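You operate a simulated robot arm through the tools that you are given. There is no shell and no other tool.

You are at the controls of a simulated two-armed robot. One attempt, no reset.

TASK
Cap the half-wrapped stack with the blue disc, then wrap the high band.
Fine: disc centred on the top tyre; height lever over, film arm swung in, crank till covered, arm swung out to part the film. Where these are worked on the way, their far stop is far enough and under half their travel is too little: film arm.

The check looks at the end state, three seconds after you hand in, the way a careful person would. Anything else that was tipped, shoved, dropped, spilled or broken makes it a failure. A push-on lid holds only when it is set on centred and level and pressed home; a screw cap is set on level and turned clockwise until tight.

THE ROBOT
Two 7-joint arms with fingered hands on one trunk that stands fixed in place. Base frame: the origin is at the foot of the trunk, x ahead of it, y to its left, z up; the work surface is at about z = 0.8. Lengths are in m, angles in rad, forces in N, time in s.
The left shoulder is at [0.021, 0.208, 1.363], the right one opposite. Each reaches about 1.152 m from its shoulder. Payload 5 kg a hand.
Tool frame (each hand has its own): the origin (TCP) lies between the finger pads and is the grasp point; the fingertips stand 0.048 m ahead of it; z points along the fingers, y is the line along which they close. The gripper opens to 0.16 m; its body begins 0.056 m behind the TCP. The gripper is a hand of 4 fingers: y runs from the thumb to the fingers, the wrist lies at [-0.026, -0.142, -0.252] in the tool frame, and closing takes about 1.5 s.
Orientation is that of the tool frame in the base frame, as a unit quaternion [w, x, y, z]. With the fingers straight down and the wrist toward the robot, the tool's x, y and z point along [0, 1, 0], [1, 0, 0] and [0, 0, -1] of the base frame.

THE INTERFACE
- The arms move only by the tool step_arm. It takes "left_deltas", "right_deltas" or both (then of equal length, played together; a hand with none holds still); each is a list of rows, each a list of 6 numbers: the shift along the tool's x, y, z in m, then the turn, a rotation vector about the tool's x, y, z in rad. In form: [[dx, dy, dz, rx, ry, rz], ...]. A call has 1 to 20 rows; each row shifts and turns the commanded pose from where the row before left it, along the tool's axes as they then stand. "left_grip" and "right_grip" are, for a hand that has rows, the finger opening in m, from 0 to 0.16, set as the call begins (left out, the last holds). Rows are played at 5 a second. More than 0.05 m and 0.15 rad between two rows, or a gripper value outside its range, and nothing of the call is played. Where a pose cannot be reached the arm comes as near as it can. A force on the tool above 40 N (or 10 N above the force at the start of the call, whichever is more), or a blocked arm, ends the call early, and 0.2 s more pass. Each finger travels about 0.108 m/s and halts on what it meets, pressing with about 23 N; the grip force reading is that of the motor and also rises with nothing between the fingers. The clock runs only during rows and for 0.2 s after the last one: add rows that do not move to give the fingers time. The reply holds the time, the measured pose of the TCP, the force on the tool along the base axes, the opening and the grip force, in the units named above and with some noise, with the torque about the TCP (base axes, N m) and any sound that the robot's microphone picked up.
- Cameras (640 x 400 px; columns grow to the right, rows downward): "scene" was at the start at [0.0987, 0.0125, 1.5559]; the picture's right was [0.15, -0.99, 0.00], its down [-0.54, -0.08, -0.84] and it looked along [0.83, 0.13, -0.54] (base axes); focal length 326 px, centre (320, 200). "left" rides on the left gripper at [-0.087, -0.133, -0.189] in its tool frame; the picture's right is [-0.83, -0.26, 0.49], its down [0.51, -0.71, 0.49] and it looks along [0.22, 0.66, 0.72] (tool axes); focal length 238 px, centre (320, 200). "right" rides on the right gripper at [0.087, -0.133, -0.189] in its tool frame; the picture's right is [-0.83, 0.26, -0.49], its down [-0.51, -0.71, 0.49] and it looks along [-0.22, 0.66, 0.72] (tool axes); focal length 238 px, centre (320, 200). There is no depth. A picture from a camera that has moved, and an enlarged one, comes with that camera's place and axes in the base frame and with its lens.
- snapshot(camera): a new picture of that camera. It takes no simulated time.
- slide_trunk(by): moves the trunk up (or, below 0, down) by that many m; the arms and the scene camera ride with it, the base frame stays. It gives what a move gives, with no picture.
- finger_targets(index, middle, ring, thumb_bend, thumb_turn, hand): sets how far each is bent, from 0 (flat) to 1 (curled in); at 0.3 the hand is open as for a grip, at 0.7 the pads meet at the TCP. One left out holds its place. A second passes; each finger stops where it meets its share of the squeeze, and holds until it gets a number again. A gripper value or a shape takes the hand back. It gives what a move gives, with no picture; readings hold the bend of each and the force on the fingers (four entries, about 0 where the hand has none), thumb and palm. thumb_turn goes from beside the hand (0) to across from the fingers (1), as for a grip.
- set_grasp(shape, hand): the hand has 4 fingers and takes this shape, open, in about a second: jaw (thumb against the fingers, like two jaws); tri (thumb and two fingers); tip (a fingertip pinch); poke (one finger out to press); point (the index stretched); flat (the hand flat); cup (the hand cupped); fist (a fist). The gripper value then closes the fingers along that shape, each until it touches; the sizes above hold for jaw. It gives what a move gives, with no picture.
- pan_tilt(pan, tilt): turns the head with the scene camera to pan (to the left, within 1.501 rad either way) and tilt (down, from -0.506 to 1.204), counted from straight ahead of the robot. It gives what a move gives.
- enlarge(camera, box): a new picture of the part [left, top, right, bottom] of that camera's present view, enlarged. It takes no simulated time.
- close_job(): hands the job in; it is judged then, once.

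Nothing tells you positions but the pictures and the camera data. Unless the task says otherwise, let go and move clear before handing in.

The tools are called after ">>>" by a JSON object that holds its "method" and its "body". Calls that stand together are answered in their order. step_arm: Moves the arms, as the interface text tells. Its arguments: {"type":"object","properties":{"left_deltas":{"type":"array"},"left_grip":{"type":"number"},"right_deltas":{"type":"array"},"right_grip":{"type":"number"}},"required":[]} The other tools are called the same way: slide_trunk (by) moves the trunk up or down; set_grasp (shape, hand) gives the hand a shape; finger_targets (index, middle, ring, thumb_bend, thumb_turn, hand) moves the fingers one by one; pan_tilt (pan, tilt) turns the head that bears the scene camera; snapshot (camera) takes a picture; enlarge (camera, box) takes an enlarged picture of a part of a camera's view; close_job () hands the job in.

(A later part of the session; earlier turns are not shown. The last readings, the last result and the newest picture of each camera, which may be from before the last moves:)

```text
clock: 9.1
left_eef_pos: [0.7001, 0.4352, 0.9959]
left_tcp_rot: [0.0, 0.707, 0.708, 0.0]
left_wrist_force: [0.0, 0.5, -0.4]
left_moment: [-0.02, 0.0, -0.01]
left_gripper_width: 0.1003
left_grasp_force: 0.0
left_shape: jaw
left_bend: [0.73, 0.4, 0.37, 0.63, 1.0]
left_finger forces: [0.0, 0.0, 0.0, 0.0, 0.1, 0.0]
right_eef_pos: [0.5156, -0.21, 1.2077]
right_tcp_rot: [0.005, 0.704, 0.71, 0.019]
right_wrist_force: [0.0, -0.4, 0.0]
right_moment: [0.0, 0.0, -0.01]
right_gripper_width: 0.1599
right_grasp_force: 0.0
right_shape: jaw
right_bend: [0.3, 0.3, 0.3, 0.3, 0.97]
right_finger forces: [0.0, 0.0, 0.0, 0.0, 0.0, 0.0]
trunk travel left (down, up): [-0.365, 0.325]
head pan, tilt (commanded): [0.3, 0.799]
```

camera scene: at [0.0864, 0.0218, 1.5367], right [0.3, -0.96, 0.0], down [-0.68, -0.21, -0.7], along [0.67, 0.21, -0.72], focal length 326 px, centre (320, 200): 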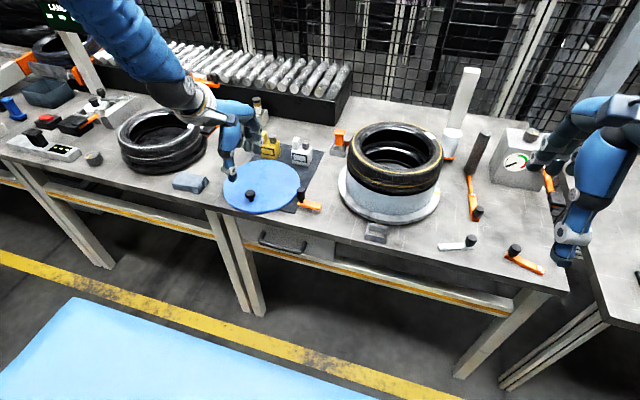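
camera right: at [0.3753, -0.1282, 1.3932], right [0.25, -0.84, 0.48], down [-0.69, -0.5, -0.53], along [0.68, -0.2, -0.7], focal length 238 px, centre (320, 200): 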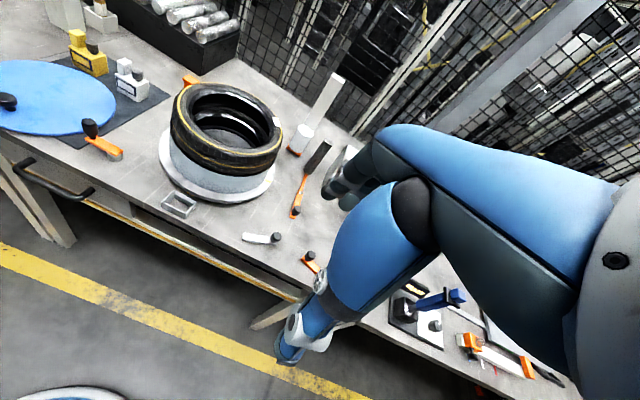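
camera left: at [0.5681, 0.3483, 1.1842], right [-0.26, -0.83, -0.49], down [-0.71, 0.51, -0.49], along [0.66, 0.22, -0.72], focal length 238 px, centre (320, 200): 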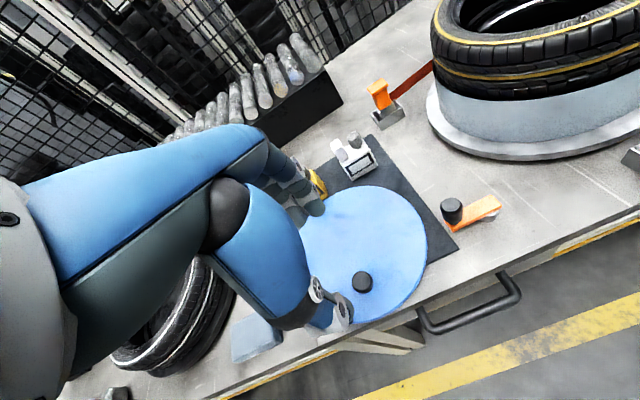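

The hand is well lined up: thumb on the near side, fingers on the far side of the knob. I lower it to just above the disc, keeping the fingers open.

>>> {"method": "step_arm", "body": {"left_deltas": [[0, 0, 0.03, 0, 0, 0], [0, 0, 0.03, 0, 0, 0], [0, 0, 0.03, 0, 0, 0], [0, 0, 0.02, 0, 0, 0], [0, 0, 0.01, 0, 0, 0], [0, 0, 0, 0, 0, 0]]}}

>>> {"method": "enlarge", "body": {"camera": "scene", "box": [180, 110, 320, 230]}}

>>> {"method": "enlarge", "body": {"camera": "left", "box": [200, 120, 480, 340]}}

>>> {"method": "enlarge", "body": {"camera": "right", "box": [0, 20, 160, 160]}}

```text
clock: 10.5
left_eef_pos: [0.7003, 0.4358, 0.8729]
left_tcp_rot: [0.0, 0.708, 0.707, 0.0]
left_wrist_force: [-0.4, 1.0, 0.6]
left_moment: [0.0, 0.0, 0.0]
left_gripper_width: 0.1004
left_grasp_force: 0.0
left_shape: jaw
left_bend: [0.73, 0.4, 0.37, 0.63, 1.0]
left_finger forces: [0.0, 0.0, 0.0, 0.0, 0.1, 0.1]
right_eef_pos: [0.5154, -0.2107, 1.2085]
right_tcp_rot: [0.005, 0.704, 0.71, 0.02]
right_wrist_force: [-0.5, 0.4, -0.6]
right_moment: [-0.01, -0.01, 0.0]
right_gripper_width: 0.1598
right_grasp_force: 0.1
right_shape: jaw
right_bend: [0.3, 0.3, 0.3, 0.3, 0.97]
right_finger forces: [0.0, 0.1, 0.1, 0.0, 0.0, 0.0]
trunk travel left (down, up): [-0.365, 0.325]
head pan, tilt (commanded): [0.3, 0.799]
```

```text
3.33 times, centred on (250, 170) of scene
camera zoom: at [0.0877, 0.0229, 1.5366], right [0.3, -0.96, 0.0], down [-0.69, -0.21, -0.7], along [0.67, 0.21, -0.72], focal length 1087 px, centre (553, 300)
```

zoom: 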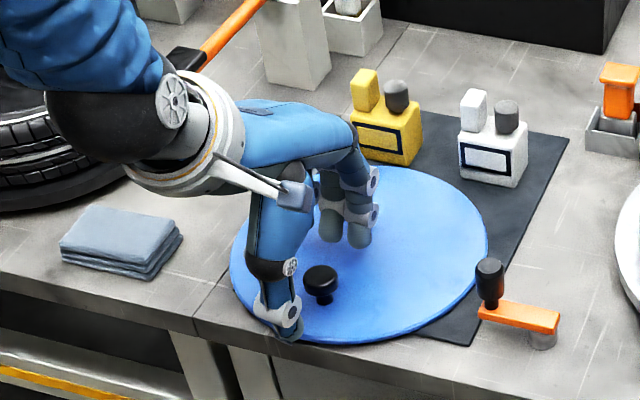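

```text
1.82 times, centred on (340, 230) of left
camera zoom: at [0.568, 0.3497, 1.0616], right [-0.26, -0.83, -0.49], down [-0.71, 0.51, -0.49], along [0.66, 0.22, -0.72], focal length 433 px, centre (284, 146)
```

zoom: 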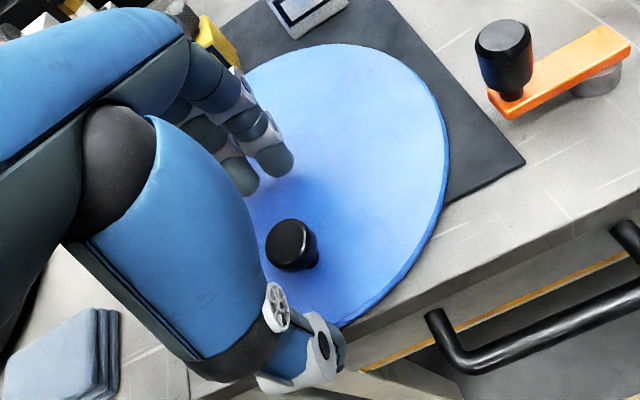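

```text
2.86 times, centred on (80, 90) of right
camera zoom: at [0.3752, -0.1285, 1.3933], right [0.25, -0.84, 0.48], down [-0.69, -0.5, -0.53], along [0.68, -0.2, -0.7], focal length 681 px, centre (1006, 514)
```

zoom: 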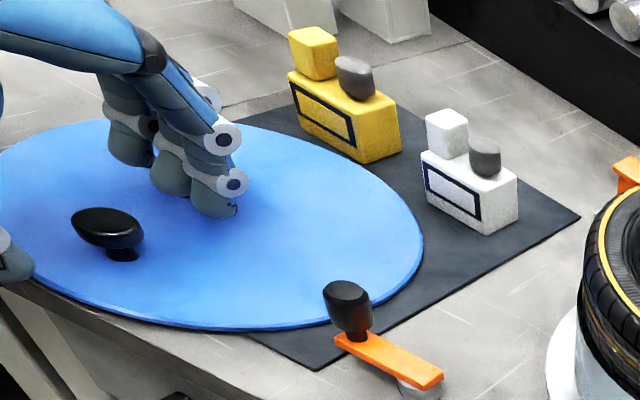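

The knob sits right on the line between thumb and fingers. I lower a few millimetres more and close on it.

>>> {"method": "step_arm", "body": {"left_deltas": [[0, 0, 0.005, 0, 0, 0], [0, 0, 0, 0, 0, 0]]}}

>>> {"method": "step_arm", "body": {"left_deltas": [[0, 0, 0, 0, 0, 0], [0, 0, 0, 0, 0, 0], [0, 0, 0, 0, 0, 0], [0, 0, 0, 0, 0, 0], [0, 0, 0, 0, 0, 0], [0, 0, 0, 0, 0, 0], [0, 0, 0, 0, 0, 0], [0, 0, 0, 0, 0, 0]], "left_grip": 0.0}}

>>> {"method": "enlarge", "body": {"camera": "scene", "box": [200, 130, 310, 220]}}

>>> {"method": "enlarge", "body": {"camera": "left", "box": [200, 120, 480, 340]}}

>>> {"method": "enlarge", "body": {"camera": "right", "box": [0, 20, 160, 160]}}

```text
clock: 11.1
left_eef_pos: [0.699, 0.436, 0.8679]
left_tcp_rot: [0.0, 0.707, 0.707, 0.0]
left_wrist_force: [-0.4, 0.0, 0.5]
left_moment: [-0.01, -0.02, 0.0]
left_gripper_width: 0.1006
left_grasp_force: 0.0
left_shape: jaw
left_bend: [0.73, 0.4, 0.37, 0.63, 1.0]
left_finger forces: [0.1, 0.2, 0.0, 0.1, 0.0, 0.0]
right_eef_pos: [0.5158, -0.2099, 1.2084]
right_tcp_rot: [0.005, 0.704, 0.71, 0.02]
right_wrist_force: [-0.4, -0.9, 0.6]
right_moment: [0.03, -0.05, 0.02]
right_gripper_width: 0.16
right_grasp_force: 0.0
right_shape: jaw
right_bend: [0.3, 0.3, 0.3, 0.3, 0.97]
right_finger forces: [0.0, 0.1, 0.0, 0.0, 0.0, 0.0]
trunk travel left (down, up): [-0.365, 0.325]
head pan, tilt (commanded): [0.3, 0.799]
```

```text
clock: 12.9
left_eef_pos: [0.7004, 0.4366, 0.8682]
left_tcp_rot: [0.0, 0.707, 0.707, 0.0]
left_wrist_force: [-0.7, 0.3, -0.1]
left_moment: [-0.05, 0.05, -0.01]
left_gripper_width: 0.0206
left_grasp_force: 23.0
left_shape: jaw
left_bend: [0.72, 0.69, 0.7, 0.74, 1.0]
left_finger forces: [12.4, 5.4, 0.1, 0.0, 19.1, 0.1]
right_eef_pos: [0.5154, -0.2113, 1.2086]
right_tcp_rot: [0.005, 0.703, 0.71, 0.02]
right_wrist_force: [0.3, 0.6, 0.4]
right_moment: [0.03, 0.0, 0.03]
right_gripper_width: 0.1598
right_grasp_force: 0.1
right_shape: jaw
right_bend: [0.3, 0.3, 0.3, 0.3, 0.97]
right_finger forces: [0.1, 0.1, 0.0, 0.0, 0.1, 0.1]
trunk travel left (down, up): [-0.365, 0.325]
head pan, tilt (commanded): [0.3, 0.799]
```

```text
4.44 times, centred on (255, 175) of scene
camera zoom: at [0.0876, 0.0228, 1.5365], right [0.3, -0.96, 0.0], down [-0.69, -0.21, -0.7], along [0.67, 0.21, -0.72], focal length 1449 px, centre (609, 311)
```

zoom: 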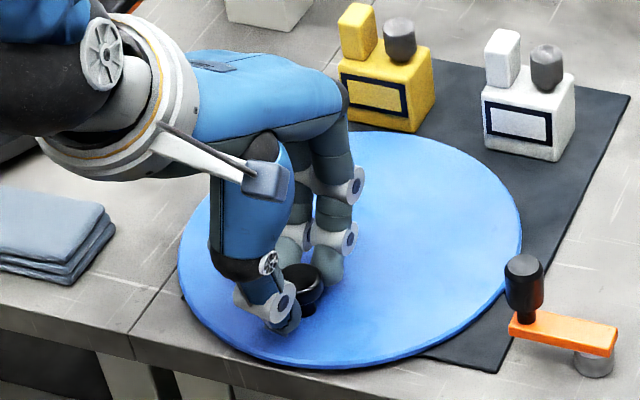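

```text
1.82 times, centred on (340, 230) of left
camera zoom: at [0.5679, 0.35, 1.0569], right [-0.26, -0.83, -0.49], down [-0.71, 0.51, -0.49], along [0.66, 0.22, -0.72], focal length 433 px, centre (284, 146)
```

zoom: 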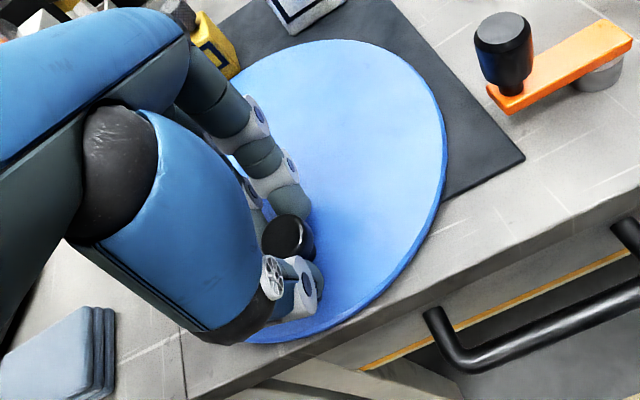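

```text
2.86 times, centred on (80, 90) of right
camera zoom: at [0.3752, -0.1285, 1.3933], right [0.25, -0.84, 0.48], down [-0.69, -0.5, -0.53], along [0.68, -0.2, -0.7], focal length 681 px, centre (1006, 514)
```

zoom: 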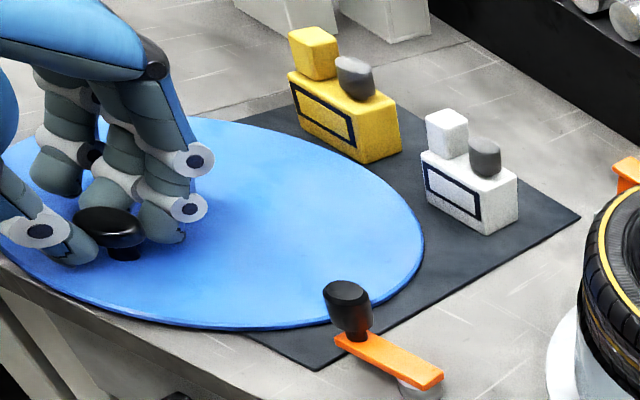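

The knob is gripped by the thumb, index and middle fingers. I lift a little and check how the disc hangs.

>>> {"method": "step_arm", "body": {"left_deltas": [[0, 0, -0.005, 0, 0, 0], [0, 0, -0.01, 0, 0, 0], [0, 0, -0.01, 0, 0, 0], [0, 0, -0.015, 0, 0, 0], [0, 0, 0, 0, 0, 0], [0, 0, 0, 0, 0, 0]]}}

>>> {"method": "enlarge", "body": {"camera": "scene", "box": [200, 110, 330, 220]}}

>>> {"method": "enlarge", "body": {"camera": "right", "box": [0, 20, 160, 160]}}

>>> {"method": "enlarge", "body": {"camera": "left", "box": [200, 120, 480, 340]}}

```text
clock: 14.3
left_eef_pos: [0.6996, 0.4357, 0.9085]
left_tcp_rot: [0.0, 0.707, 0.707, 0.0]
left_wrist_force: [0.1, -0.7, -1.1]
left_moment: [0.01, 0.13, 0.02]
left_gripper_width: 0.0212
left_grasp_force: 23.3
left_shape: jaw
left_bend: [0.72, 0.69, 0.7, 0.75, 1.0]
left_finger forces: [13.2, 6.4, 0.1, 0.1, 20.1, 0.0]
right_eef_pos: [0.5154, -0.2106, 1.2082]
right_tcp_rot: [0.005, 0.704, 0.71, 0.02]
right_wrist_force: [-0.5, 0.9, -0.1]
right_moment: [-0.01, -0.02, 0.0]
right_gripper_width: 0.1598
right_grasp_force: 0.0
right_shape: jaw
right_bend: [0.3, 0.3, 0.3, 0.3, 0.97]
right_finger forces: [0.0, 0.0, 0.0, 0.0, 0.0, 0.0]
trunk travel left (down, up): [-0.365, 0.325]
head pan, tilt (commanded): [0.3, 0.799]
```

```text
3.64 times, centred on (265, 165) of scene
camera zoom: at [0.0875, 0.0227, 1.5366], right [0.3, -0.96, 0.0], down [-0.69, -0.21, -0.7], along [0.67, 0.21, -0.72], focal length 1186 px, centre (520, 327)
```

zoom: 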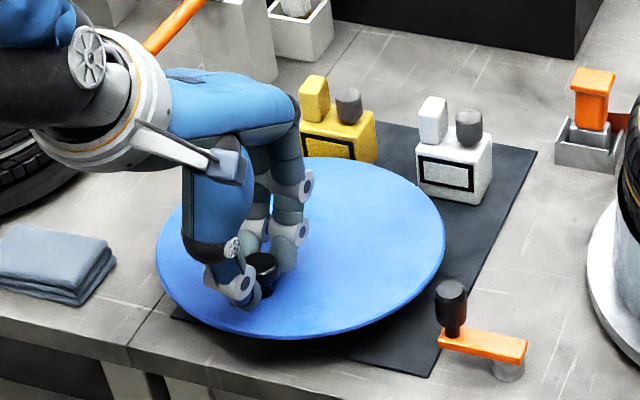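

```text
2.86 times, centred on (80, 90) of right
camera zoom: at [0.3751, -0.1286, 1.3933], right [0.25, -0.84, 0.48], down [-0.69, -0.5, -0.53], along [0.68, -0.2, -0.7], focal length 681 px, centre (1006, 514)
```

zoom: 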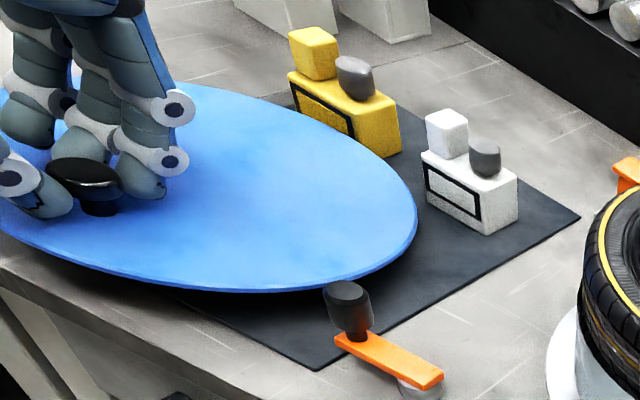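

```text
1.82 times, centred on (340, 230) of left
camera zoom: at [0.5677, 0.3499, 1.0976], right [-0.26, -0.83, -0.49], down [-0.71, 0.51, -0.49], along [0.66, 0.22, -0.72], focal length 433 px, centre (284, 146)
```

zoom: 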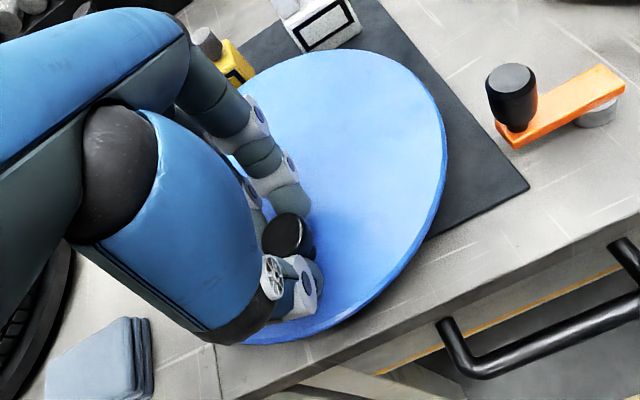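

The disc is light (about 0.15 kg) and hangs nearly level, drooping a few degrees on the far side. I raise it clear and carry it over towards the stack, whose top I put at z about 0.97 with centre (0.892, 0.036).

>>> {"method": "step_arm", "body": {"left_deltas": [[0, 0, -0.03, 0, 0, 0], [0, 0, -0.03, 0, 0, 0], [0, 0, -0.03, 0, 0, 0], [0, 0, -0.03, 0, 0, 0], [0, 0, -0.03, 0, 0, 0], [0, 0, -0.03, 0, 0, 0], [0, 0, -0.02, 0, 0, 0], [0, 0, 0, 0, 0, 0]]}}

>>> {"method": "step_arm", "body": {"left_deltas": [[-0.02, 0.006, 0, 0, 0, 0], [-0.025, 0.007, 0, 0, 0, 0], [-0.025, 0.007, 0, 0, 0, 0], [-0.025, 0.007, 0, 0, 0, 0], [-0.025, 0.007, 0, 0, 0, 0], [-0.025, 0.007, 0, 0, 0, 0], [-0.025, 0.007, 0, 0, 0, 0], [-0.025, 0.007, 0, 0, 0, 0], [-0.025, 0.007, 0, 0, 0, 0], [-0.025, 0.007, 0, 0, 0, 0], [-0.025, 0.007, 0, 0, 0, 0], [-0.025, 0.007, 0, 0, 0, 0], [-0.025, 0.007, 0, 0, 0, 0], [-0.025, 0.007, 0, 0, 0, 0], [-0.025, 0.008, 0, 0, 0, 0], [-0.025, 0.008, 0, 0, 0, 0], [0, 0, 0, 0, 0, 0], [0, 0, 0, 0, 0, 0]]}}

>>> {"method": "pan_tilt", "body": {"pan": 0.05, "tilt": 0.7}}

>>> {"method": "snapshot", "body": {"camera": "scene"}}

>>> {"method": "enlarge", "body": {"camera": "scene", "box": [230, 80, 430, 230]}}

>>> {"method": "snapshot", "body": {"camera": "left"}}

>>> {"method": "snapshot", "body": {"camera": "right"}}

```text
clock: 16.1
left_eef_pos: [0.7008, 0.4353, 1.1072]
left_tcp_rot: [0.0, 0.707, 0.707, 0.0]
left_wrist_force: [0.1, 0.0, -1.6]
left_moment: [-0.02, 0.18, 0.01]
left_gripper_width: 0.021
left_grasp_force: 22.9
left_shape: jaw
left_bend: [0.72, 0.69, 0.7, 0.75, 1.0]
left_finger forces: [13.5, 6.6, 0.0, 0.0, 20.0, 0.0]
right_eef_pos: [0.5163, -0.2107, 1.2092]
right_tcp_rot: [0.005, 0.703, 0.71, 0.019]
right_wrist_force: [0.4, 0.5, -0.1]
right_moment: [-0.01, 0.02, 0.0]
right_gripper_width: 0.1599
right_grasp_force: 0.0
right_shape: jaw
right_bend: [0.3, 0.3, 0.3, 0.3, 0.97]
right_finger forces: [0.0, 0.1, 0.0, 0.0, 0.0, 0.0]
trunk travel left (down, up): [-0.365, 0.325]
head pan, tilt (commanded): [0.3, 0.799]
```

```text
clock: 19.9
left_eef_pos: [0.8142, 0.0395, 1.1087]
left_tcp_rot: [0.001, 0.707, 0.707, -0.001]
left_wrist_force: [0.5, -1.1, -1.6]
left_moment: [0.05, 0.16, -0.01]
left_gripper_width: 0.0211
left_grasp_force: 22.6
left_shape: jaw
left_bend: [0.72, 0.69, 0.7, 0.75, 1.0]
left_finger forces: [13.7, 6.8, 0.0, 0.0, 19.9, 0.0]
right_eef_pos: [0.5153, -0.2117, 1.2083]
right_tcp_rot: [0.005, 0.704, 0.71, 0.02]
right_wrist_force: [0.6, 0.1, 1.2]
right_moment: [0.06, 0.02, 0.02]
right_gripper_width: 0.1597
right_grasp_force: 0.0
right_shape: jaw
right_bend: [0.3, 0.3, 0.3, 0.3, 0.97]
right_finger forces: [0.0, 0.1, 0.0, 0.0, 0.0, 0.0]
trunk travel left (down, up): [-0.365, 0.325]
head pan, tilt (commanded): [0.3, 0.799]
```

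```text
clock: 20.7
left_eef_pos: [0.8131, 0.0389, 1.1087]
left_tcp_rot: [0.0, 0.707, 0.707, 0.0]
left_wrist_force: [-0.2, -1.2, -1.0]
left_moment: [-0.01, 0.14, 0.04]
left_gripper_width: 0.0208
left_grasp_force: 22.8
left_shape: jaw
left_bend: [0.72, 0.69, 0.7, 0.75, 1.0]
left_finger forces: [13.7, 6.8, 0.1, 0.0, 19.9, 0.0]
right_eef_pos: [0.5156, -0.2113, 1.2086]
right_tcp_rot: [0.004, 0.704, 0.71, 0.02]
right_wrist_force: [-0.4, 0.2, 0.5]
right_moment: [-0.01, 0.03, 0.01]
right_gripper_width: 0.1598
right_grasp_force: 0.0
right_shape: jaw
right_bend: [0.3, 0.3, 0.3, 0.3, 0.97]
right_finger forces: [0.0, 0.0, 0.0, 0.0, 0.0, 0.1]
trunk travel left (down, up): [-0.365, 0.325]
head pan, tilt (commanded): [0.051, 0.7]
```

```text
taken
camera scene: at [0.0955, 0.0032, 1.5448], right [0.05, -1.0, 0.0], down [-0.64, -0.03, -0.76], along [0.76, 0.04, -0.64], focal length 326 px, centre (320, 200)
```

scene: 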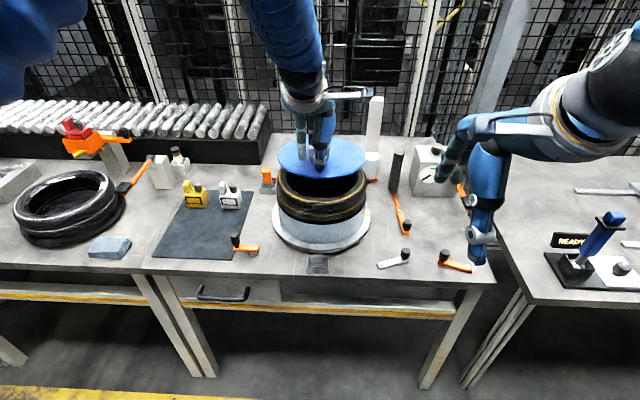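

```text
2.67 times, centred on (330, 155) of scene
camera zoom: at [0.0955, 0.0032, 1.5448], right [0.05, -1.0, 0.0], down [-0.64, -0.03, -0.76], along [0.76, 0.04, -0.64], focal length 870 px, centre (293, 320)
```

zoom: 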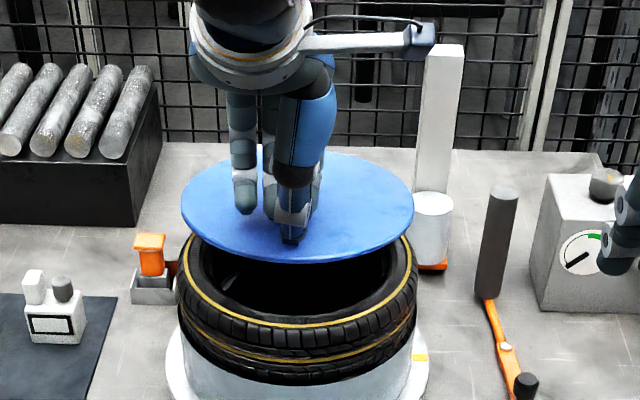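

```text
taken
camera left: at [0.6816, -0.0459, 1.2972], right [-0.26, -0.83, -0.49], down [-0.71, 0.51, -0.49], along [0.66, 0.22, -0.72], focal length 238 px, centre (320, 200)
```

left: 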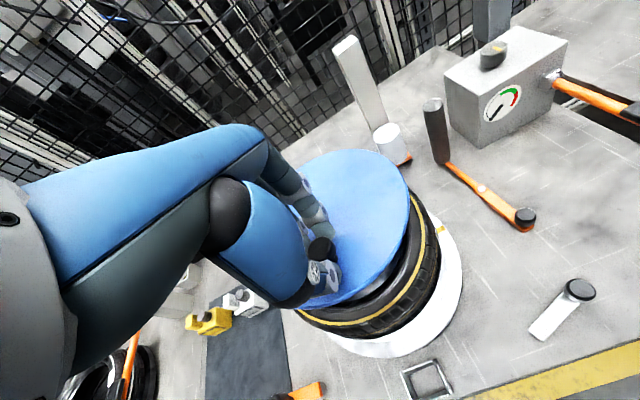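

```text
taken
camera right: at [0.3753, -0.1286, 1.3933], right [0.25, -0.84, 0.48], down [-0.69, -0.5, -0.53], along [0.68, -0.2, -0.7], focal length 238 px, centre (320, 200)
```

right: 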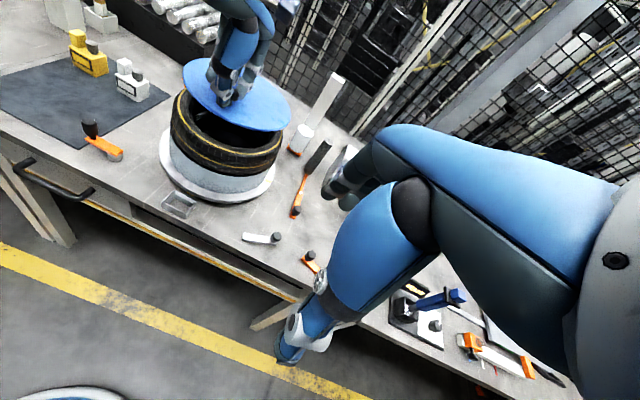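

The disc hangs over the stack, its centre about 4 mm short in x. I tip the hand slightly to level the disc, which also shifts it forward, and lower it close to the tyre to compare the rims.

>>> {"method": "step_arm", "body": {"left_deltas": [[0, 0, 0, -0.03, 0, 0], [0, 0, 0, -0.03, 0, 0], [0, 0, 0.015, 0, 0, 0], [0, 0, 0.015, 0, 0, 0], [0, 0, 0.01, 0, 0, 0], [0, 0, 0, 0, 0, 0]]}}

>>> {"method": "enlarge", "body": {"camera": "scene", "box": [260, 110, 380, 210]}}

>>> {"method": "enlarge", "body": {"camera": "right", "box": [140, 30, 310, 200]}}

>>> {"method": "enlarge", "body": {"camera": "left", "box": [260, 120, 500, 380]}}

```text
clock: 22.1
left_eef_pos: [0.8148, 0.0404, 1.0681]
left_tcp_rot: [0.021, 0.706, 0.707, 0.021]
left_wrist_force: [-0.6, 0.9, -1.4]
left_moment: [0.03, 0.1, 0.0]
left_gripper_width: 0.021
left_grasp_force: 23.0
left_shape: jaw
left_bend: [0.72, 0.69, 0.7, 0.75, 1.0]
left_finger forces: [13.6, 6.9, 0.1, 0.1, 20.0, 0.0]
right_eef_pos: [0.5155, -0.2107, 1.2093]
right_tcp_rot: [0.004, 0.704, 0.71, 0.02]
right_wrist_force: [0.1, 0.4, -0.7]
right_moment: [0.01, 0.0, -0.03]
right_gripper_width: 0.1599
right_grasp_force: 0.0
right_shape: jaw
right_bend: [0.3, 0.3, 0.3, 0.3, 0.97]
right_finger forces: [0.0, 0.0, 0.0, 0.1, 0.0, 0.0]
trunk travel left (down, up): [-0.365, 0.325]
head pan, tilt (commanded): [0.051, 0.7]
```

```text
4.00 times, centred on (320, 160) of scene
camera zoom: at [0.0953, 0.003, 1.5448], right [0.05, -1.0, 0.0], down [-0.64, -0.03, -0.76], along [0.76, 0.04, -0.64], focal length 1304 px, centre (320, 360)
```

zoom: 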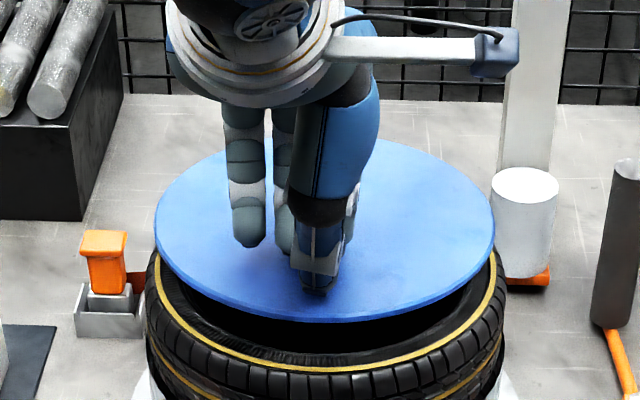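

```text
2.35 times, centred on (225, 115) of right
camera zoom: at [0.3751, -0.1288, 1.3933], right [0.25, -0.84, 0.48], down [-0.69, -0.5, -0.53], along [0.68, -0.2, -0.7], focal length 561 px, centre (544, 400)
```

zoom: 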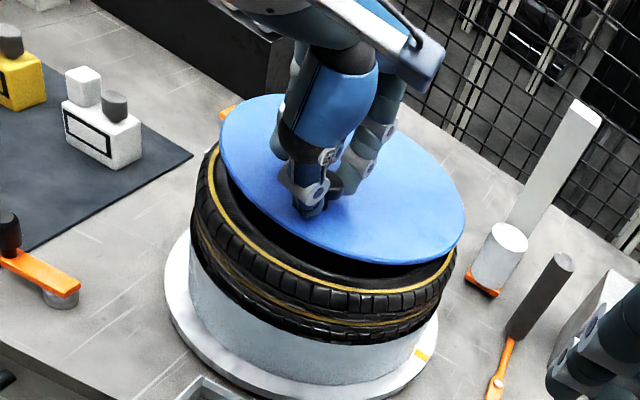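

```text
1.54 times, centred on (380, 250) of left
camera zoom: at [0.6724, -0.0453, 1.2487], right [-0.23, -0.83, -0.5], down [-0.68, 0.51, -0.53], along [0.7, 0.22, -0.68], focal length 367 px, centre (228, 123)
```

zoom: 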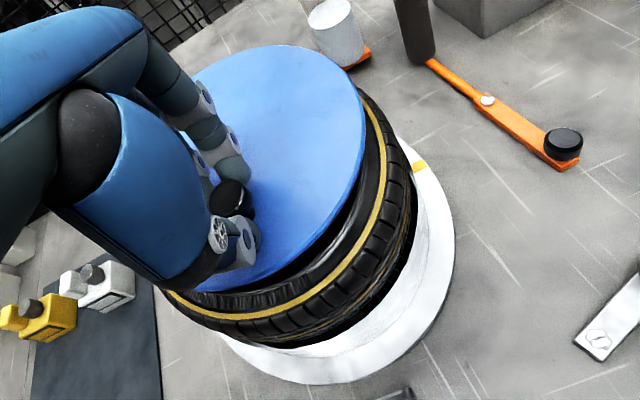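

The disc looks level and nearly concentric with the tyre. I lower it until it is almost touching and compare the edges again.

>>> {"method": "step_arm", "body": {"left_deltas": [[0, 0, 0.01, 0, 0, 0], [0, 0, 0.008, 0, 0, 0], [0, 0, 0.004, 0, 0, 0], [0, 0, 0, 0, 0, 0], [0, 0, 0, 0, 0, 0]]}}

>>> {"method": "enlarge", "body": {"camera": "scene", "box": [260, 110, 380, 210]}}

>>> {"method": "enlarge", "body": {"camera": "right", "box": [140, 30, 310, 200]}}

>>> {"method": "enlarge", "body": {"camera": "left", "box": [260, 120, 500, 380]}}

```text
clock: 23.3
left_eef_pos: [0.8161, 0.0412, 1.0467]
left_tcp_rot: [0.021, 0.707, 0.706, 0.021]
left_wrist_force: [0.2, 0.8, -1.8]
left_moment: [0.01, 0.12, 0.0]
left_gripper_width: 0.0213
left_grasp_force: 22.9
left_shape: jaw
left_bend: [0.72, 0.69, 0.7, 0.75, 1.0]
left_finger forces: [14.0, 7.0, 0.0, 0.1, 20.0, 0.0]
right_eef_pos: [0.517, -0.211, 1.208]
right_tcp_rot: [0.005, 0.704, 0.71, 0.02]
right_wrist_force: [0.2, -0.2, -0.5]
right_moment: [0.0, -0.03, 0.02]
right_gripper_width: 0.1598
right_grasp_force: 0.0
right_shape: jaw
right_bend: [0.3, 0.3, 0.3, 0.3, 0.97]
right_finger forces: [0.0, 0.0, 0.0, 0.1, 0.1, 0.0]
trunk travel left (down, up): [-0.365, 0.325]
head pan, tilt (commanded): [0.051, 0.7]
```

```text
4.00 times, centred on (320, 160) of scene
camera zoom: at [0.0956, 0.003, 1.5448], right [0.05, -1.0, 0.0], down [-0.64, -0.03, -0.76], along [0.76, 0.04, -0.64], focal length 1304 px, centre (320, 360)
```

zoom: 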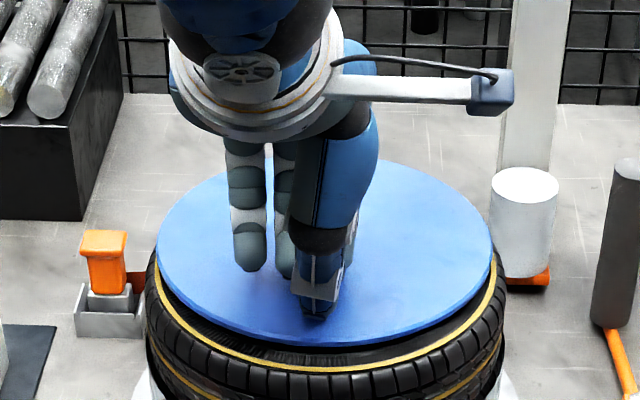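

```text
2.35 times, centred on (225, 115) of right
camera zoom: at [0.3754, -0.1288, 1.3932], right [0.25, -0.84, 0.48], down [-0.69, -0.5, -0.53], along [0.68, -0.2, -0.7], focal length 561 px, centre (544, 400)
```

zoom: 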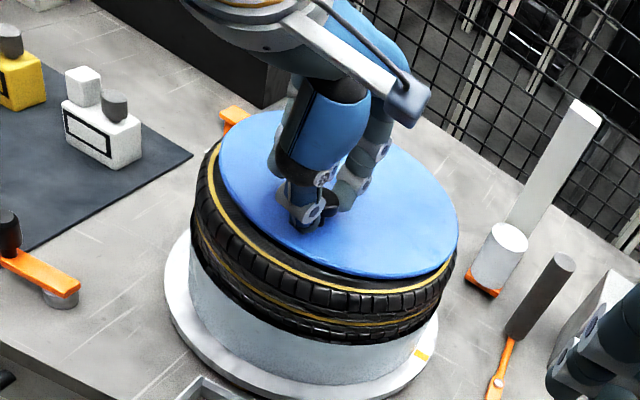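

```text
1.54 times, centred on (380, 250) of left
camera zoom: at [0.6742, -0.0451, 1.2267], right [-0.23, -0.83, -0.5], down [-0.68, 0.51, -0.53], along [0.7, 0.22, -0.68], focal length 367 px, centre (228, 123)
```

zoom: 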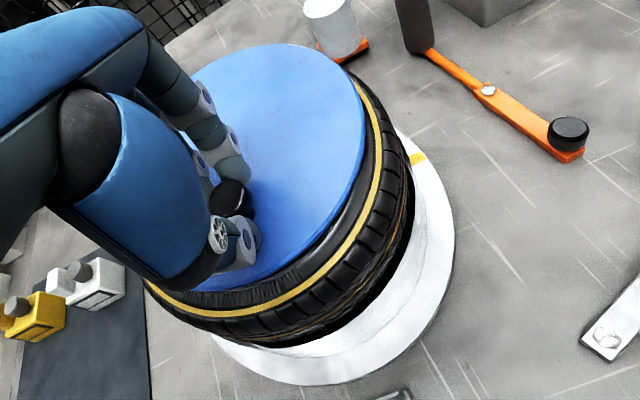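

The disc sits about 4 mm too far forward and 2.5 mm too far left of the tyre's centre. I correct that and lower gently to contact.

>>> {"method": "step_arm", "body": {"left_deltas": [[-0.0025, -0.004, 0, 0, 0, 0], [0, 0, 0.003, 0, 0, 0], [0, 0, 0.003, 0, 0, 0], [0, 0, 0, 0, 0, 0]]}}

>>> {"method": "enlarge", "body": {"camera": "scene", "box": [260, 110, 380, 210]}}

>>> {"method": "enlarge", "body": {"camera": "right", "box": [180, 50, 280, 140]}}

>>> {"method": "enlarge", "body": {"camera": "left", "box": [260, 120, 500, 380]}}

```text
clock: 24.3
left_eef_pos: [0.8134, 0.0383, 1.0415]
left_tcp_rot: [0.022, 0.707, 0.707, 0.021]
left_wrist_force: [-0.8, 0.1, 4.3]
left_moment: [-0.05, 0.03, -0.01]
left_gripper_width: 0.021
left_grasp_force: 23.1
left_shape: jaw
left_bend: [0.72, 0.69, 0.7, 0.75, 1.0]
left_finger forces: [14.7, 7.3, 0.1, 0.0, 21.7, 0.0]
right_eef_pos: [0.5148, -0.2103, 1.2088]
right_tcp_rot: [0.005, 0.704, 0.71, 0.019]
right_wrist_force: [-0.4, 0.0, 0.8]
right_moment: [-0.01, -0.04, 0.0]
right_gripper_width: 0.1601
right_grasp_force: 0.0
right_shape: jaw
right_bend: [0.3, 0.3, 0.3, 0.3, 0.97]
right_finger forces: [0.0, 0.0, 0.1, 0.0, 0.0, 0.1]
trunk travel left (down, up): [-0.365, 0.325]
head pan, tilt (commanded): [0.051, 0.7]
```

```text
4.00 times, centred on (320, 160) of scene
camera zoom: at [0.0946, 0.003, 1.5449], right [0.05, -1.0, 0.0], down [-0.64, -0.03, -0.77], along [0.76, 0.04, -0.64], focal length 1304 px, centre (320, 360)
```

zoom: 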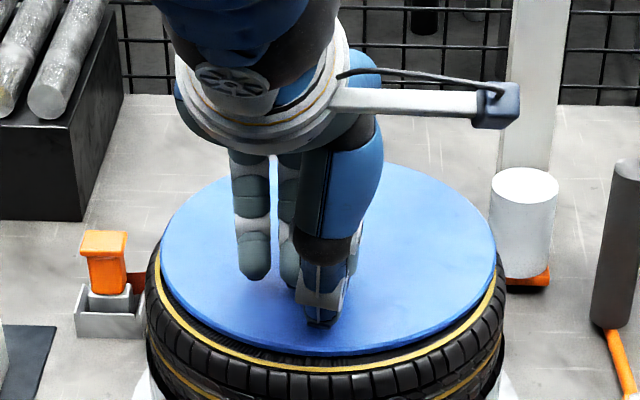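

```text
4.44 times, centred on (230, 95) of right
camera zoom: at [0.3745, -0.1288, 1.3935], right [0.25, -0.84, 0.48], down [-0.69, -0.5, -0.53], along [0.68, -0.2, -0.7], focal length 1059 px, centre (720, 667)
```

zoom: 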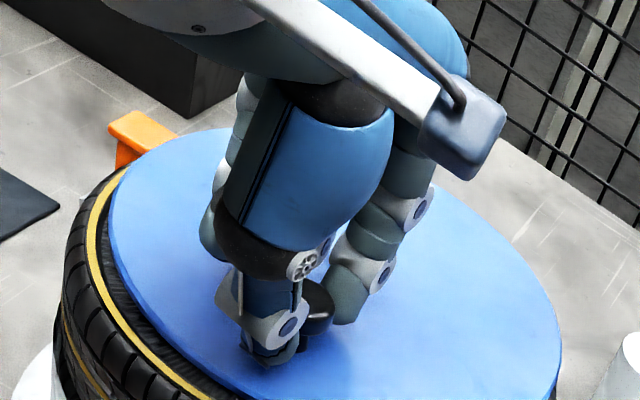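

```text
1.54 times, centred on (380, 250) of left
camera zoom: at [0.6706, -0.0481, 1.2217], right [-0.23, -0.83, -0.5], down [-0.68, 0.51, -0.53], along [0.7, 0.22, -0.68], focal length 367 px, centre (228, 123)
```

zoom: 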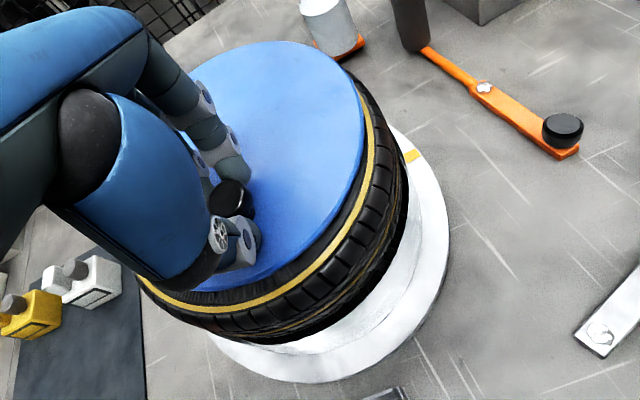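

The disc is in contact with the tyre and centred within about 2 mm. I open the fingers slowly and look before lifting away.

>>> {"method": "step_arm", "body": {"left_deltas": [[0, 0, 0.001, 0, 0, 0], [0, 0, 0, 0, 0, 0]], "left_grip": 0.035}}

>>> {"method": "step_arm", "body": {"left_deltas": [[0, 0, 0, 0, 0, 0], [0, 0, 0, 0, 0, 0], [0, 0, 0, 0, 0, 0], [0, 0, 0, 0, 0, 0], [0, 0, 0, 0, 0, 0]], "left_grip": 0.08}}

>>> {"method": "enlarge", "body": {"camera": "scene", "box": [260, 110, 380, 210]}}

>>> {"method": "enlarge", "body": {"camera": "left", "box": [260, 120, 500, 380]}}

```text
clock: 24.9
left_eef_pos: [0.8147, 0.0378, 1.04]
left_tcp_rot: [0.021, 0.707, 0.706, 0.021]
left_wrist_force: [0.6, 0.3, 0.4]
left_moment: [-0.01, 0.0, 0.02]
left_gripper_width: 0.035
left_grasp_force: 0.0
left_shape: jaw
left_bend: [0.73, 0.58, 0.56, 0.74, 1.0]
left_finger forces: [0.1, 0.0, 0.0, 0.0, 0.1, 0.0]
right_eef_pos: [0.5153, -0.21, 1.2091]
right_tcp_rot: [0.005, 0.704, 0.71, 0.019]
right_wrist_force: [-0.3, -0.8, -0.2]
right_moment: [-0.01, -0.01, 0.02]
right_gripper_width: 0.1598
right_grasp_force: 0.1
right_shape: jaw
right_bend: [0.3, 0.3, 0.3, 0.3, 0.97]
right_finger forces: [0.0, 0.0, 0.0, 0.0, 0.0, 0.1]
trunk travel left (down, up): [-0.365, 0.325]
head pan, tilt (commanded): [0.051, 0.7]
```

```text
clock: 26.1
left_eef_pos: [0.8127, 0.0376, 1.0385]
left_tcp_rot: [0.021, 0.707, 0.707, 0.021]
left_wrist_force: [0.3, 0.0, -0.9]
left_moment: [-0.04, -0.03, -0.03]
left_gripper_width: 0.0794
left_grasp_force: 0.1
left_shape: jaw
left_bend: [0.74, 0.45, 0.42, 0.7, 1.0]
left_finger forces: [0.0, 0.0, 0.1, 0.0, 0.0, 0.1]
right_eef_pos: [0.517, -0.2106, 1.2088]
right_tcp_rot: [0.004, 0.704, 0.71, 0.02]
right_wrist_force: [0.2, 0.2, -0.3]
right_moment: [0.04, 0.0, -0.01]
right_gripper_width: 0.1597
right_grasp_force: 0.0
right_shape: jaw
right_bend: [0.3, 0.3, 0.3, 0.3, 0.97]
right_finger forces: [0.0, 0.0, 0.0, 0.0, 0.0, 0.0]
trunk travel left (down, up): [-0.365, 0.325]
head pan, tilt (commanded): [0.051, 0.7]
```

```text
4.00 times, centred on (320, 160) of scene
camera zoom: at [0.0954, 0.003, 1.5448], right [0.05, -1.0, 0.0], down [-0.64, -0.03, -0.76], along [0.76, 0.04, -0.64], focal length 1304 px, centre (320, 360)
```

zoom: 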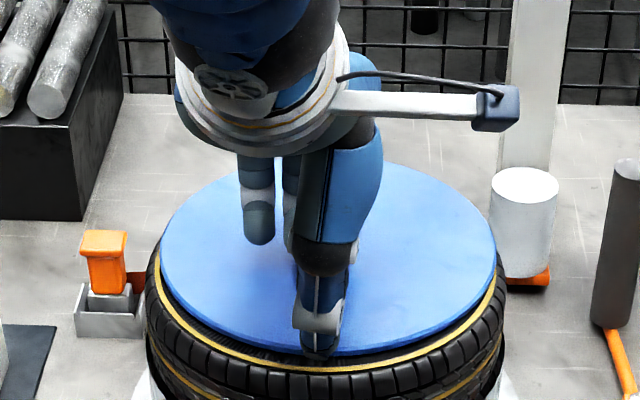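

```text
1.54 times, centred on (380, 250) of left
camera zoom: at [0.6707, -0.0481, 1.22], right [-0.23, -0.83, -0.5], down [-0.68, 0.51, -0.53], along [0.7, 0.22, -0.68], focal length 367 px, centre (228, 123)
```

zoom: 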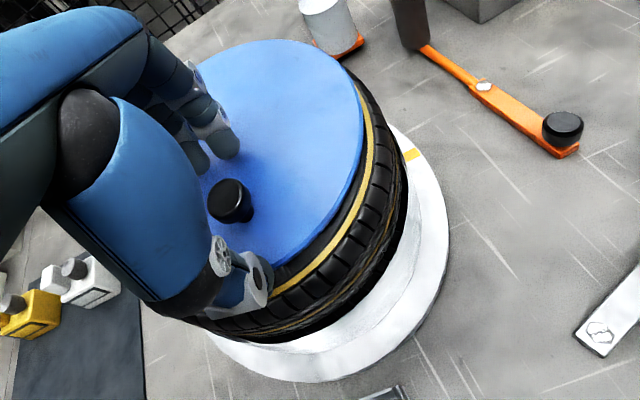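

The disc is released and resting on the tyre. I lift the left hand clear, level it again and move it aside to check the disc's centring.

>>> {"method": "step_arm", "body": {"left_deltas": [[0, 0, -0.02, 0, 0, 0], [0, 0, -0.03, 0, 0, 0], [0, 0, -0.03, 0, 0, 0], [0, 0, -0.03, 0, 0, 0], [0, 0, 0, 0.06, 0, 0], [0.03, -0.005, 0, 0, 0, 0], [0.04, -0.01, 0, 0, 0, 0], [0.04, -0.01, 0, 0, 0, 0], [0.04, -0.01, 0, 0, 0, 0], [0.04, -0.01, 0, 0, 0, 0], [0.04, -0.01, 0, 0, 0, 0], [0, 0, 0, 0, 0, 0]]}}

>>> {"method": "snapshot", "body": {"camera": "scene"}}

>>> {"method": "enlarge", "body": {"camera": "scene", "box": [260, 110, 380, 210]}}

>>> {"method": "enlarge", "body": {"camera": "right", "box": [150, 50, 300, 200]}}

>>> {"method": "snapshot", "body": {"camera": "left"}}

```text
clock: 28.7
left_eef_pos: [0.7508, 0.2689, 1.1489]
left_tcp_rot: [-0.001, 0.708, 0.706, 0.001]
left_wrist_force: [1.1, -1.0, 0.6]
left_moment: [0.07, 0.03, 0.01]
left_gripper_width: 0.0797
left_grasp_force: 0.0
left_shape: jaw
left_bend: [0.74, 0.45, 0.42, 0.7, 1.0]
left_finger forces: [0.0, 0.1, 0.1, 0.1, 0.0, 0.1]
right_eef_pos: [0.5157, -0.2119, 1.2089]
right_tcp_rot: [0.004, 0.703, 0.71, 0.021]
right_wrist_force: [-0.2, -0.3, 0.1]
right_moment: [0.07, 0.03, 0.0]
right_gripper_width: 0.16
right_grasp_force: 0.1
right_shape: jaw
right_bend: [0.3, 0.3, 0.3, 0.3, 0.97]
right_finger forces: [0.0, 0.1, 0.0, 0.1, 0.0, 0.0]
trunk travel left (down, up): [-0.365, 0.325]
head pan, tilt (commanded): [0.051, 0.7]
```

```text
taken
camera scene: at [0.0958, 0.0014, 1.5448], right [0.05, -1.0, 0.0], down [-0.64, -0.03, -0.76], along [0.76, 0.04, -0.64], focal length 326 px, centre (320, 200)
```

scene: 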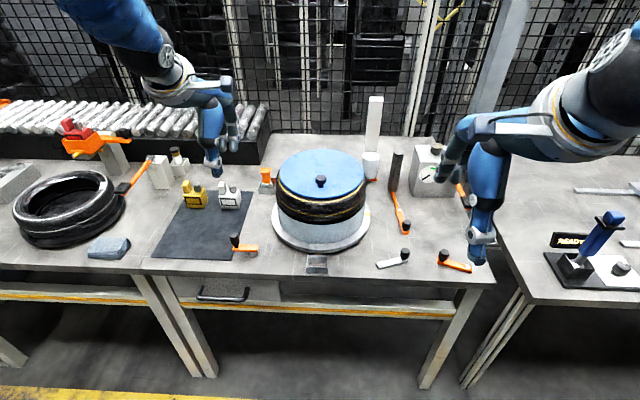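

```text
4.00 times, centred on (320, 160) of scene
camera zoom: at [0.0958, 0.0014, 1.5448], right [0.05, -1.0, 0.0], down [-0.64, -0.03, -0.76], along [0.76, 0.04, -0.64], focal length 1304 px, centre (320, 360)
```

zoom: 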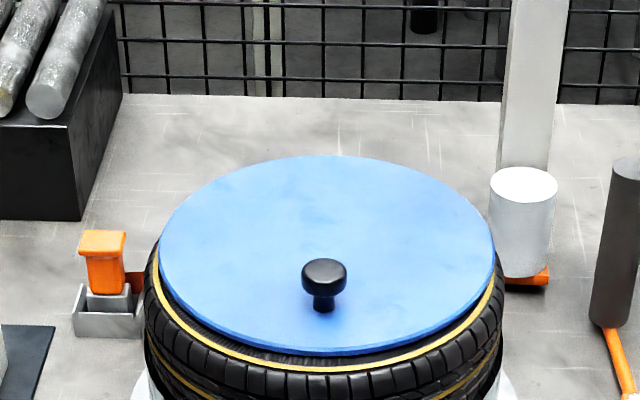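

```text
2.67 times, centred on (225, 125) of right
camera zoom: at [0.3756, -0.1304, 1.393], right [0.25, -0.84, 0.48], down [-0.69, -0.5, -0.53], along [0.68, -0.2, -0.7], focal length 636 px, centre (573, 400)
```

zoom: 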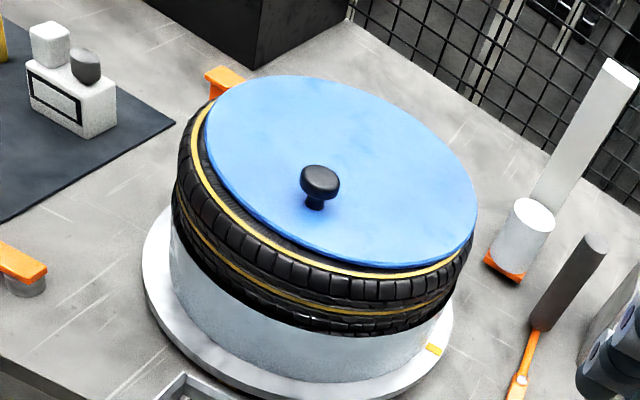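

```text
taken
camera left: at [0.6182, 0.1823, 1.3374], right [-0.26, -0.83, -0.49], down [-0.71, 0.51, -0.49], along [0.66, 0.22, -0.72], focal length 238 px, centre (320, 200)
```

left: 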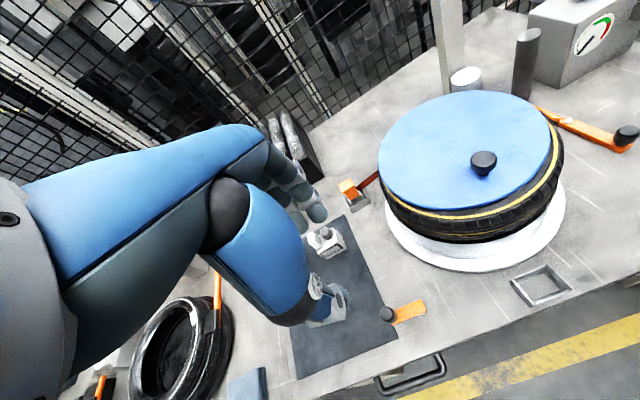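

The disc lies on the tyre, looking centred side to side. I check the fore-aft centring in a close-up from the left camera.

>>> {"method": "enlarge", "body": {"camera": "left", "box": [370, 80, 580, 280]}}

>>> {"method": "enlarge", "body": {"camera": "right", "box": [185, 70, 275, 160]}}

```text
2.00 times, centred on (475, 180) of left
camera zoom: at [0.6182, 0.1823, 1.3374], right [-0.26, -0.83, -0.49], down [-0.71, 0.51, -0.49], along [0.66, 0.22, -0.72], focal length 477 px, centre (10, 240)
```

zoom: 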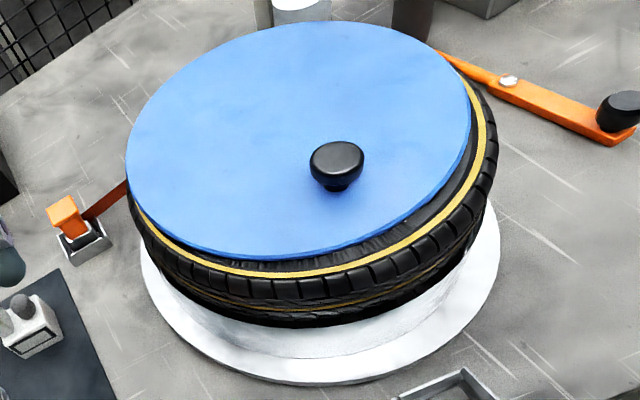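

```text
4.44 times, centred on (230, 115) of right
camera zoom: at [0.3756, -0.1304, 1.393], right [0.25, -0.84, 0.48], down [-0.69, -0.5, -0.53], along [0.68, -0.2, -0.7], focal length 1059 px, centre (720, 578)
```

zoom: 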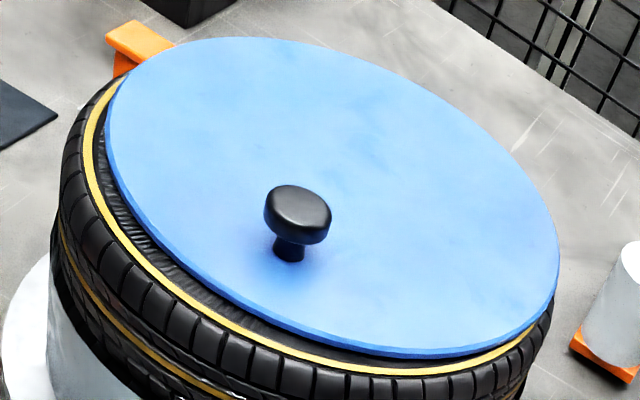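

I zoom further on the disc rim from the scene camera to measure the margin to the yellow ring at the left, right and front.

>>> {"method": "enlarge", "body": {"camera": "scene", "box": [300, 180, 340, 205]}}

>>> {"method": "enlarge", "body": {"camera": "scene", "box": [270, 165, 310, 190]}}

>>> {"method": "enlarge", "body": {"camera": "scene", "box": [335, 165, 375, 190]}}

>>> {"method": "enlarge", "body": {"camera": "scene", "box": [300, 140, 340, 165]}}

```text
16.00 times, centred on (320, 192) of scene
camera zoom: at [0.0958, 0.0014, 1.5448], right [0.05, -1.0, 0.0], down [-0.64, -0.03, -0.76], along [0.76, 0.04, -0.64], focal length 5217 px, centre (320, 320)
```

zoom: 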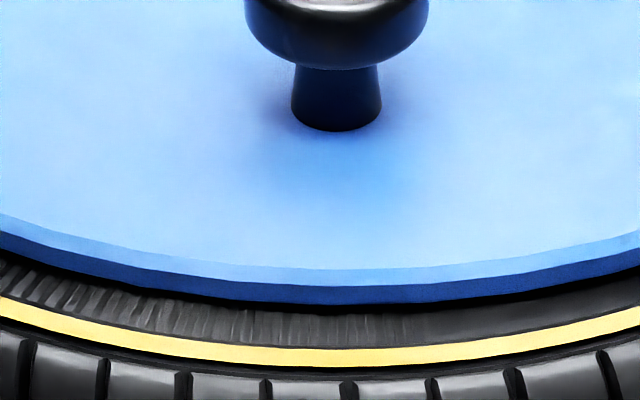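

```text
16.00 times, centred on (290, 178) of scene
camera zoom: at [0.0958, 0.0014, 1.5448], right [0.05, -1.0, 0.0], down [-0.64, -0.03, -0.76], along [0.76, 0.04, -0.64], focal length 5217 px, centre (800, 560)
```

zoom: 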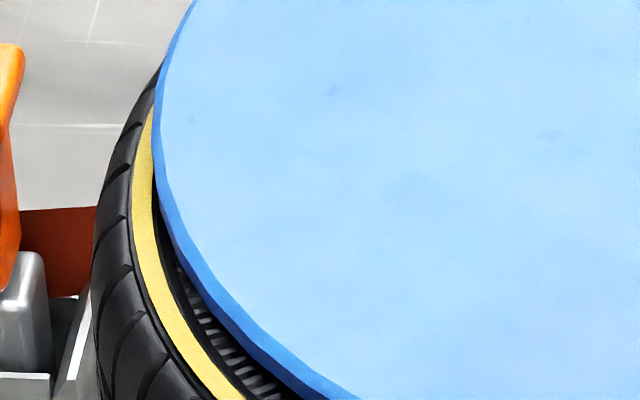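

```text
16.00 times, centred on (355, 178) of scene
camera zoom: at [0.0958, 0.0014, 1.5448], right [0.05, -1.0, 0.0], down [-0.64, -0.03, -0.76], along [0.76, 0.04, -0.64], focal length 5217 px, centre (-240, 560)
```

zoom: 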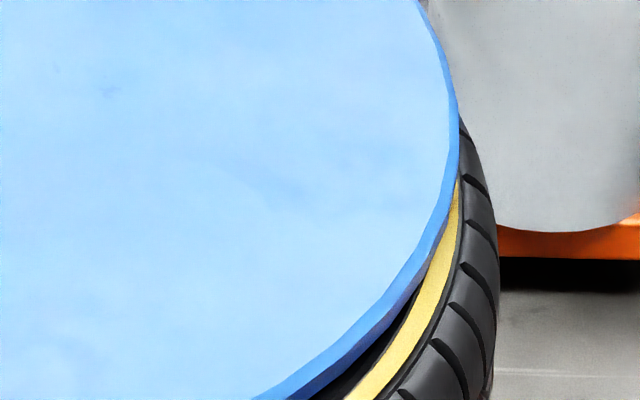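

```text
16.00 times, centred on (320, 152) of scene
camera zoom: at [0.0958, 0.0014, 1.5448], right [0.05, -1.0, 0.0], down [-0.64, -0.03, -0.76], along [0.76, 0.04, -0.64], focal length 5217 px, centre (320, 960)
```

zoom: 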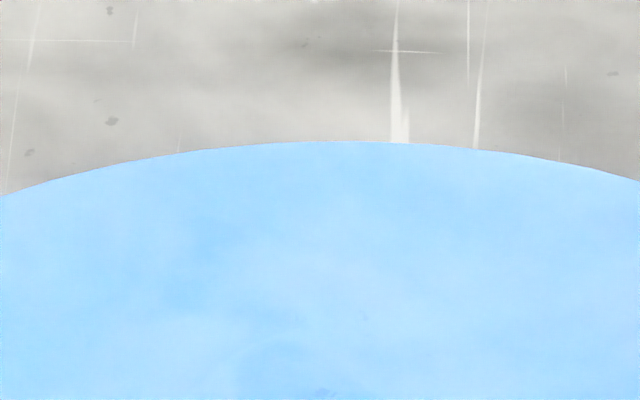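

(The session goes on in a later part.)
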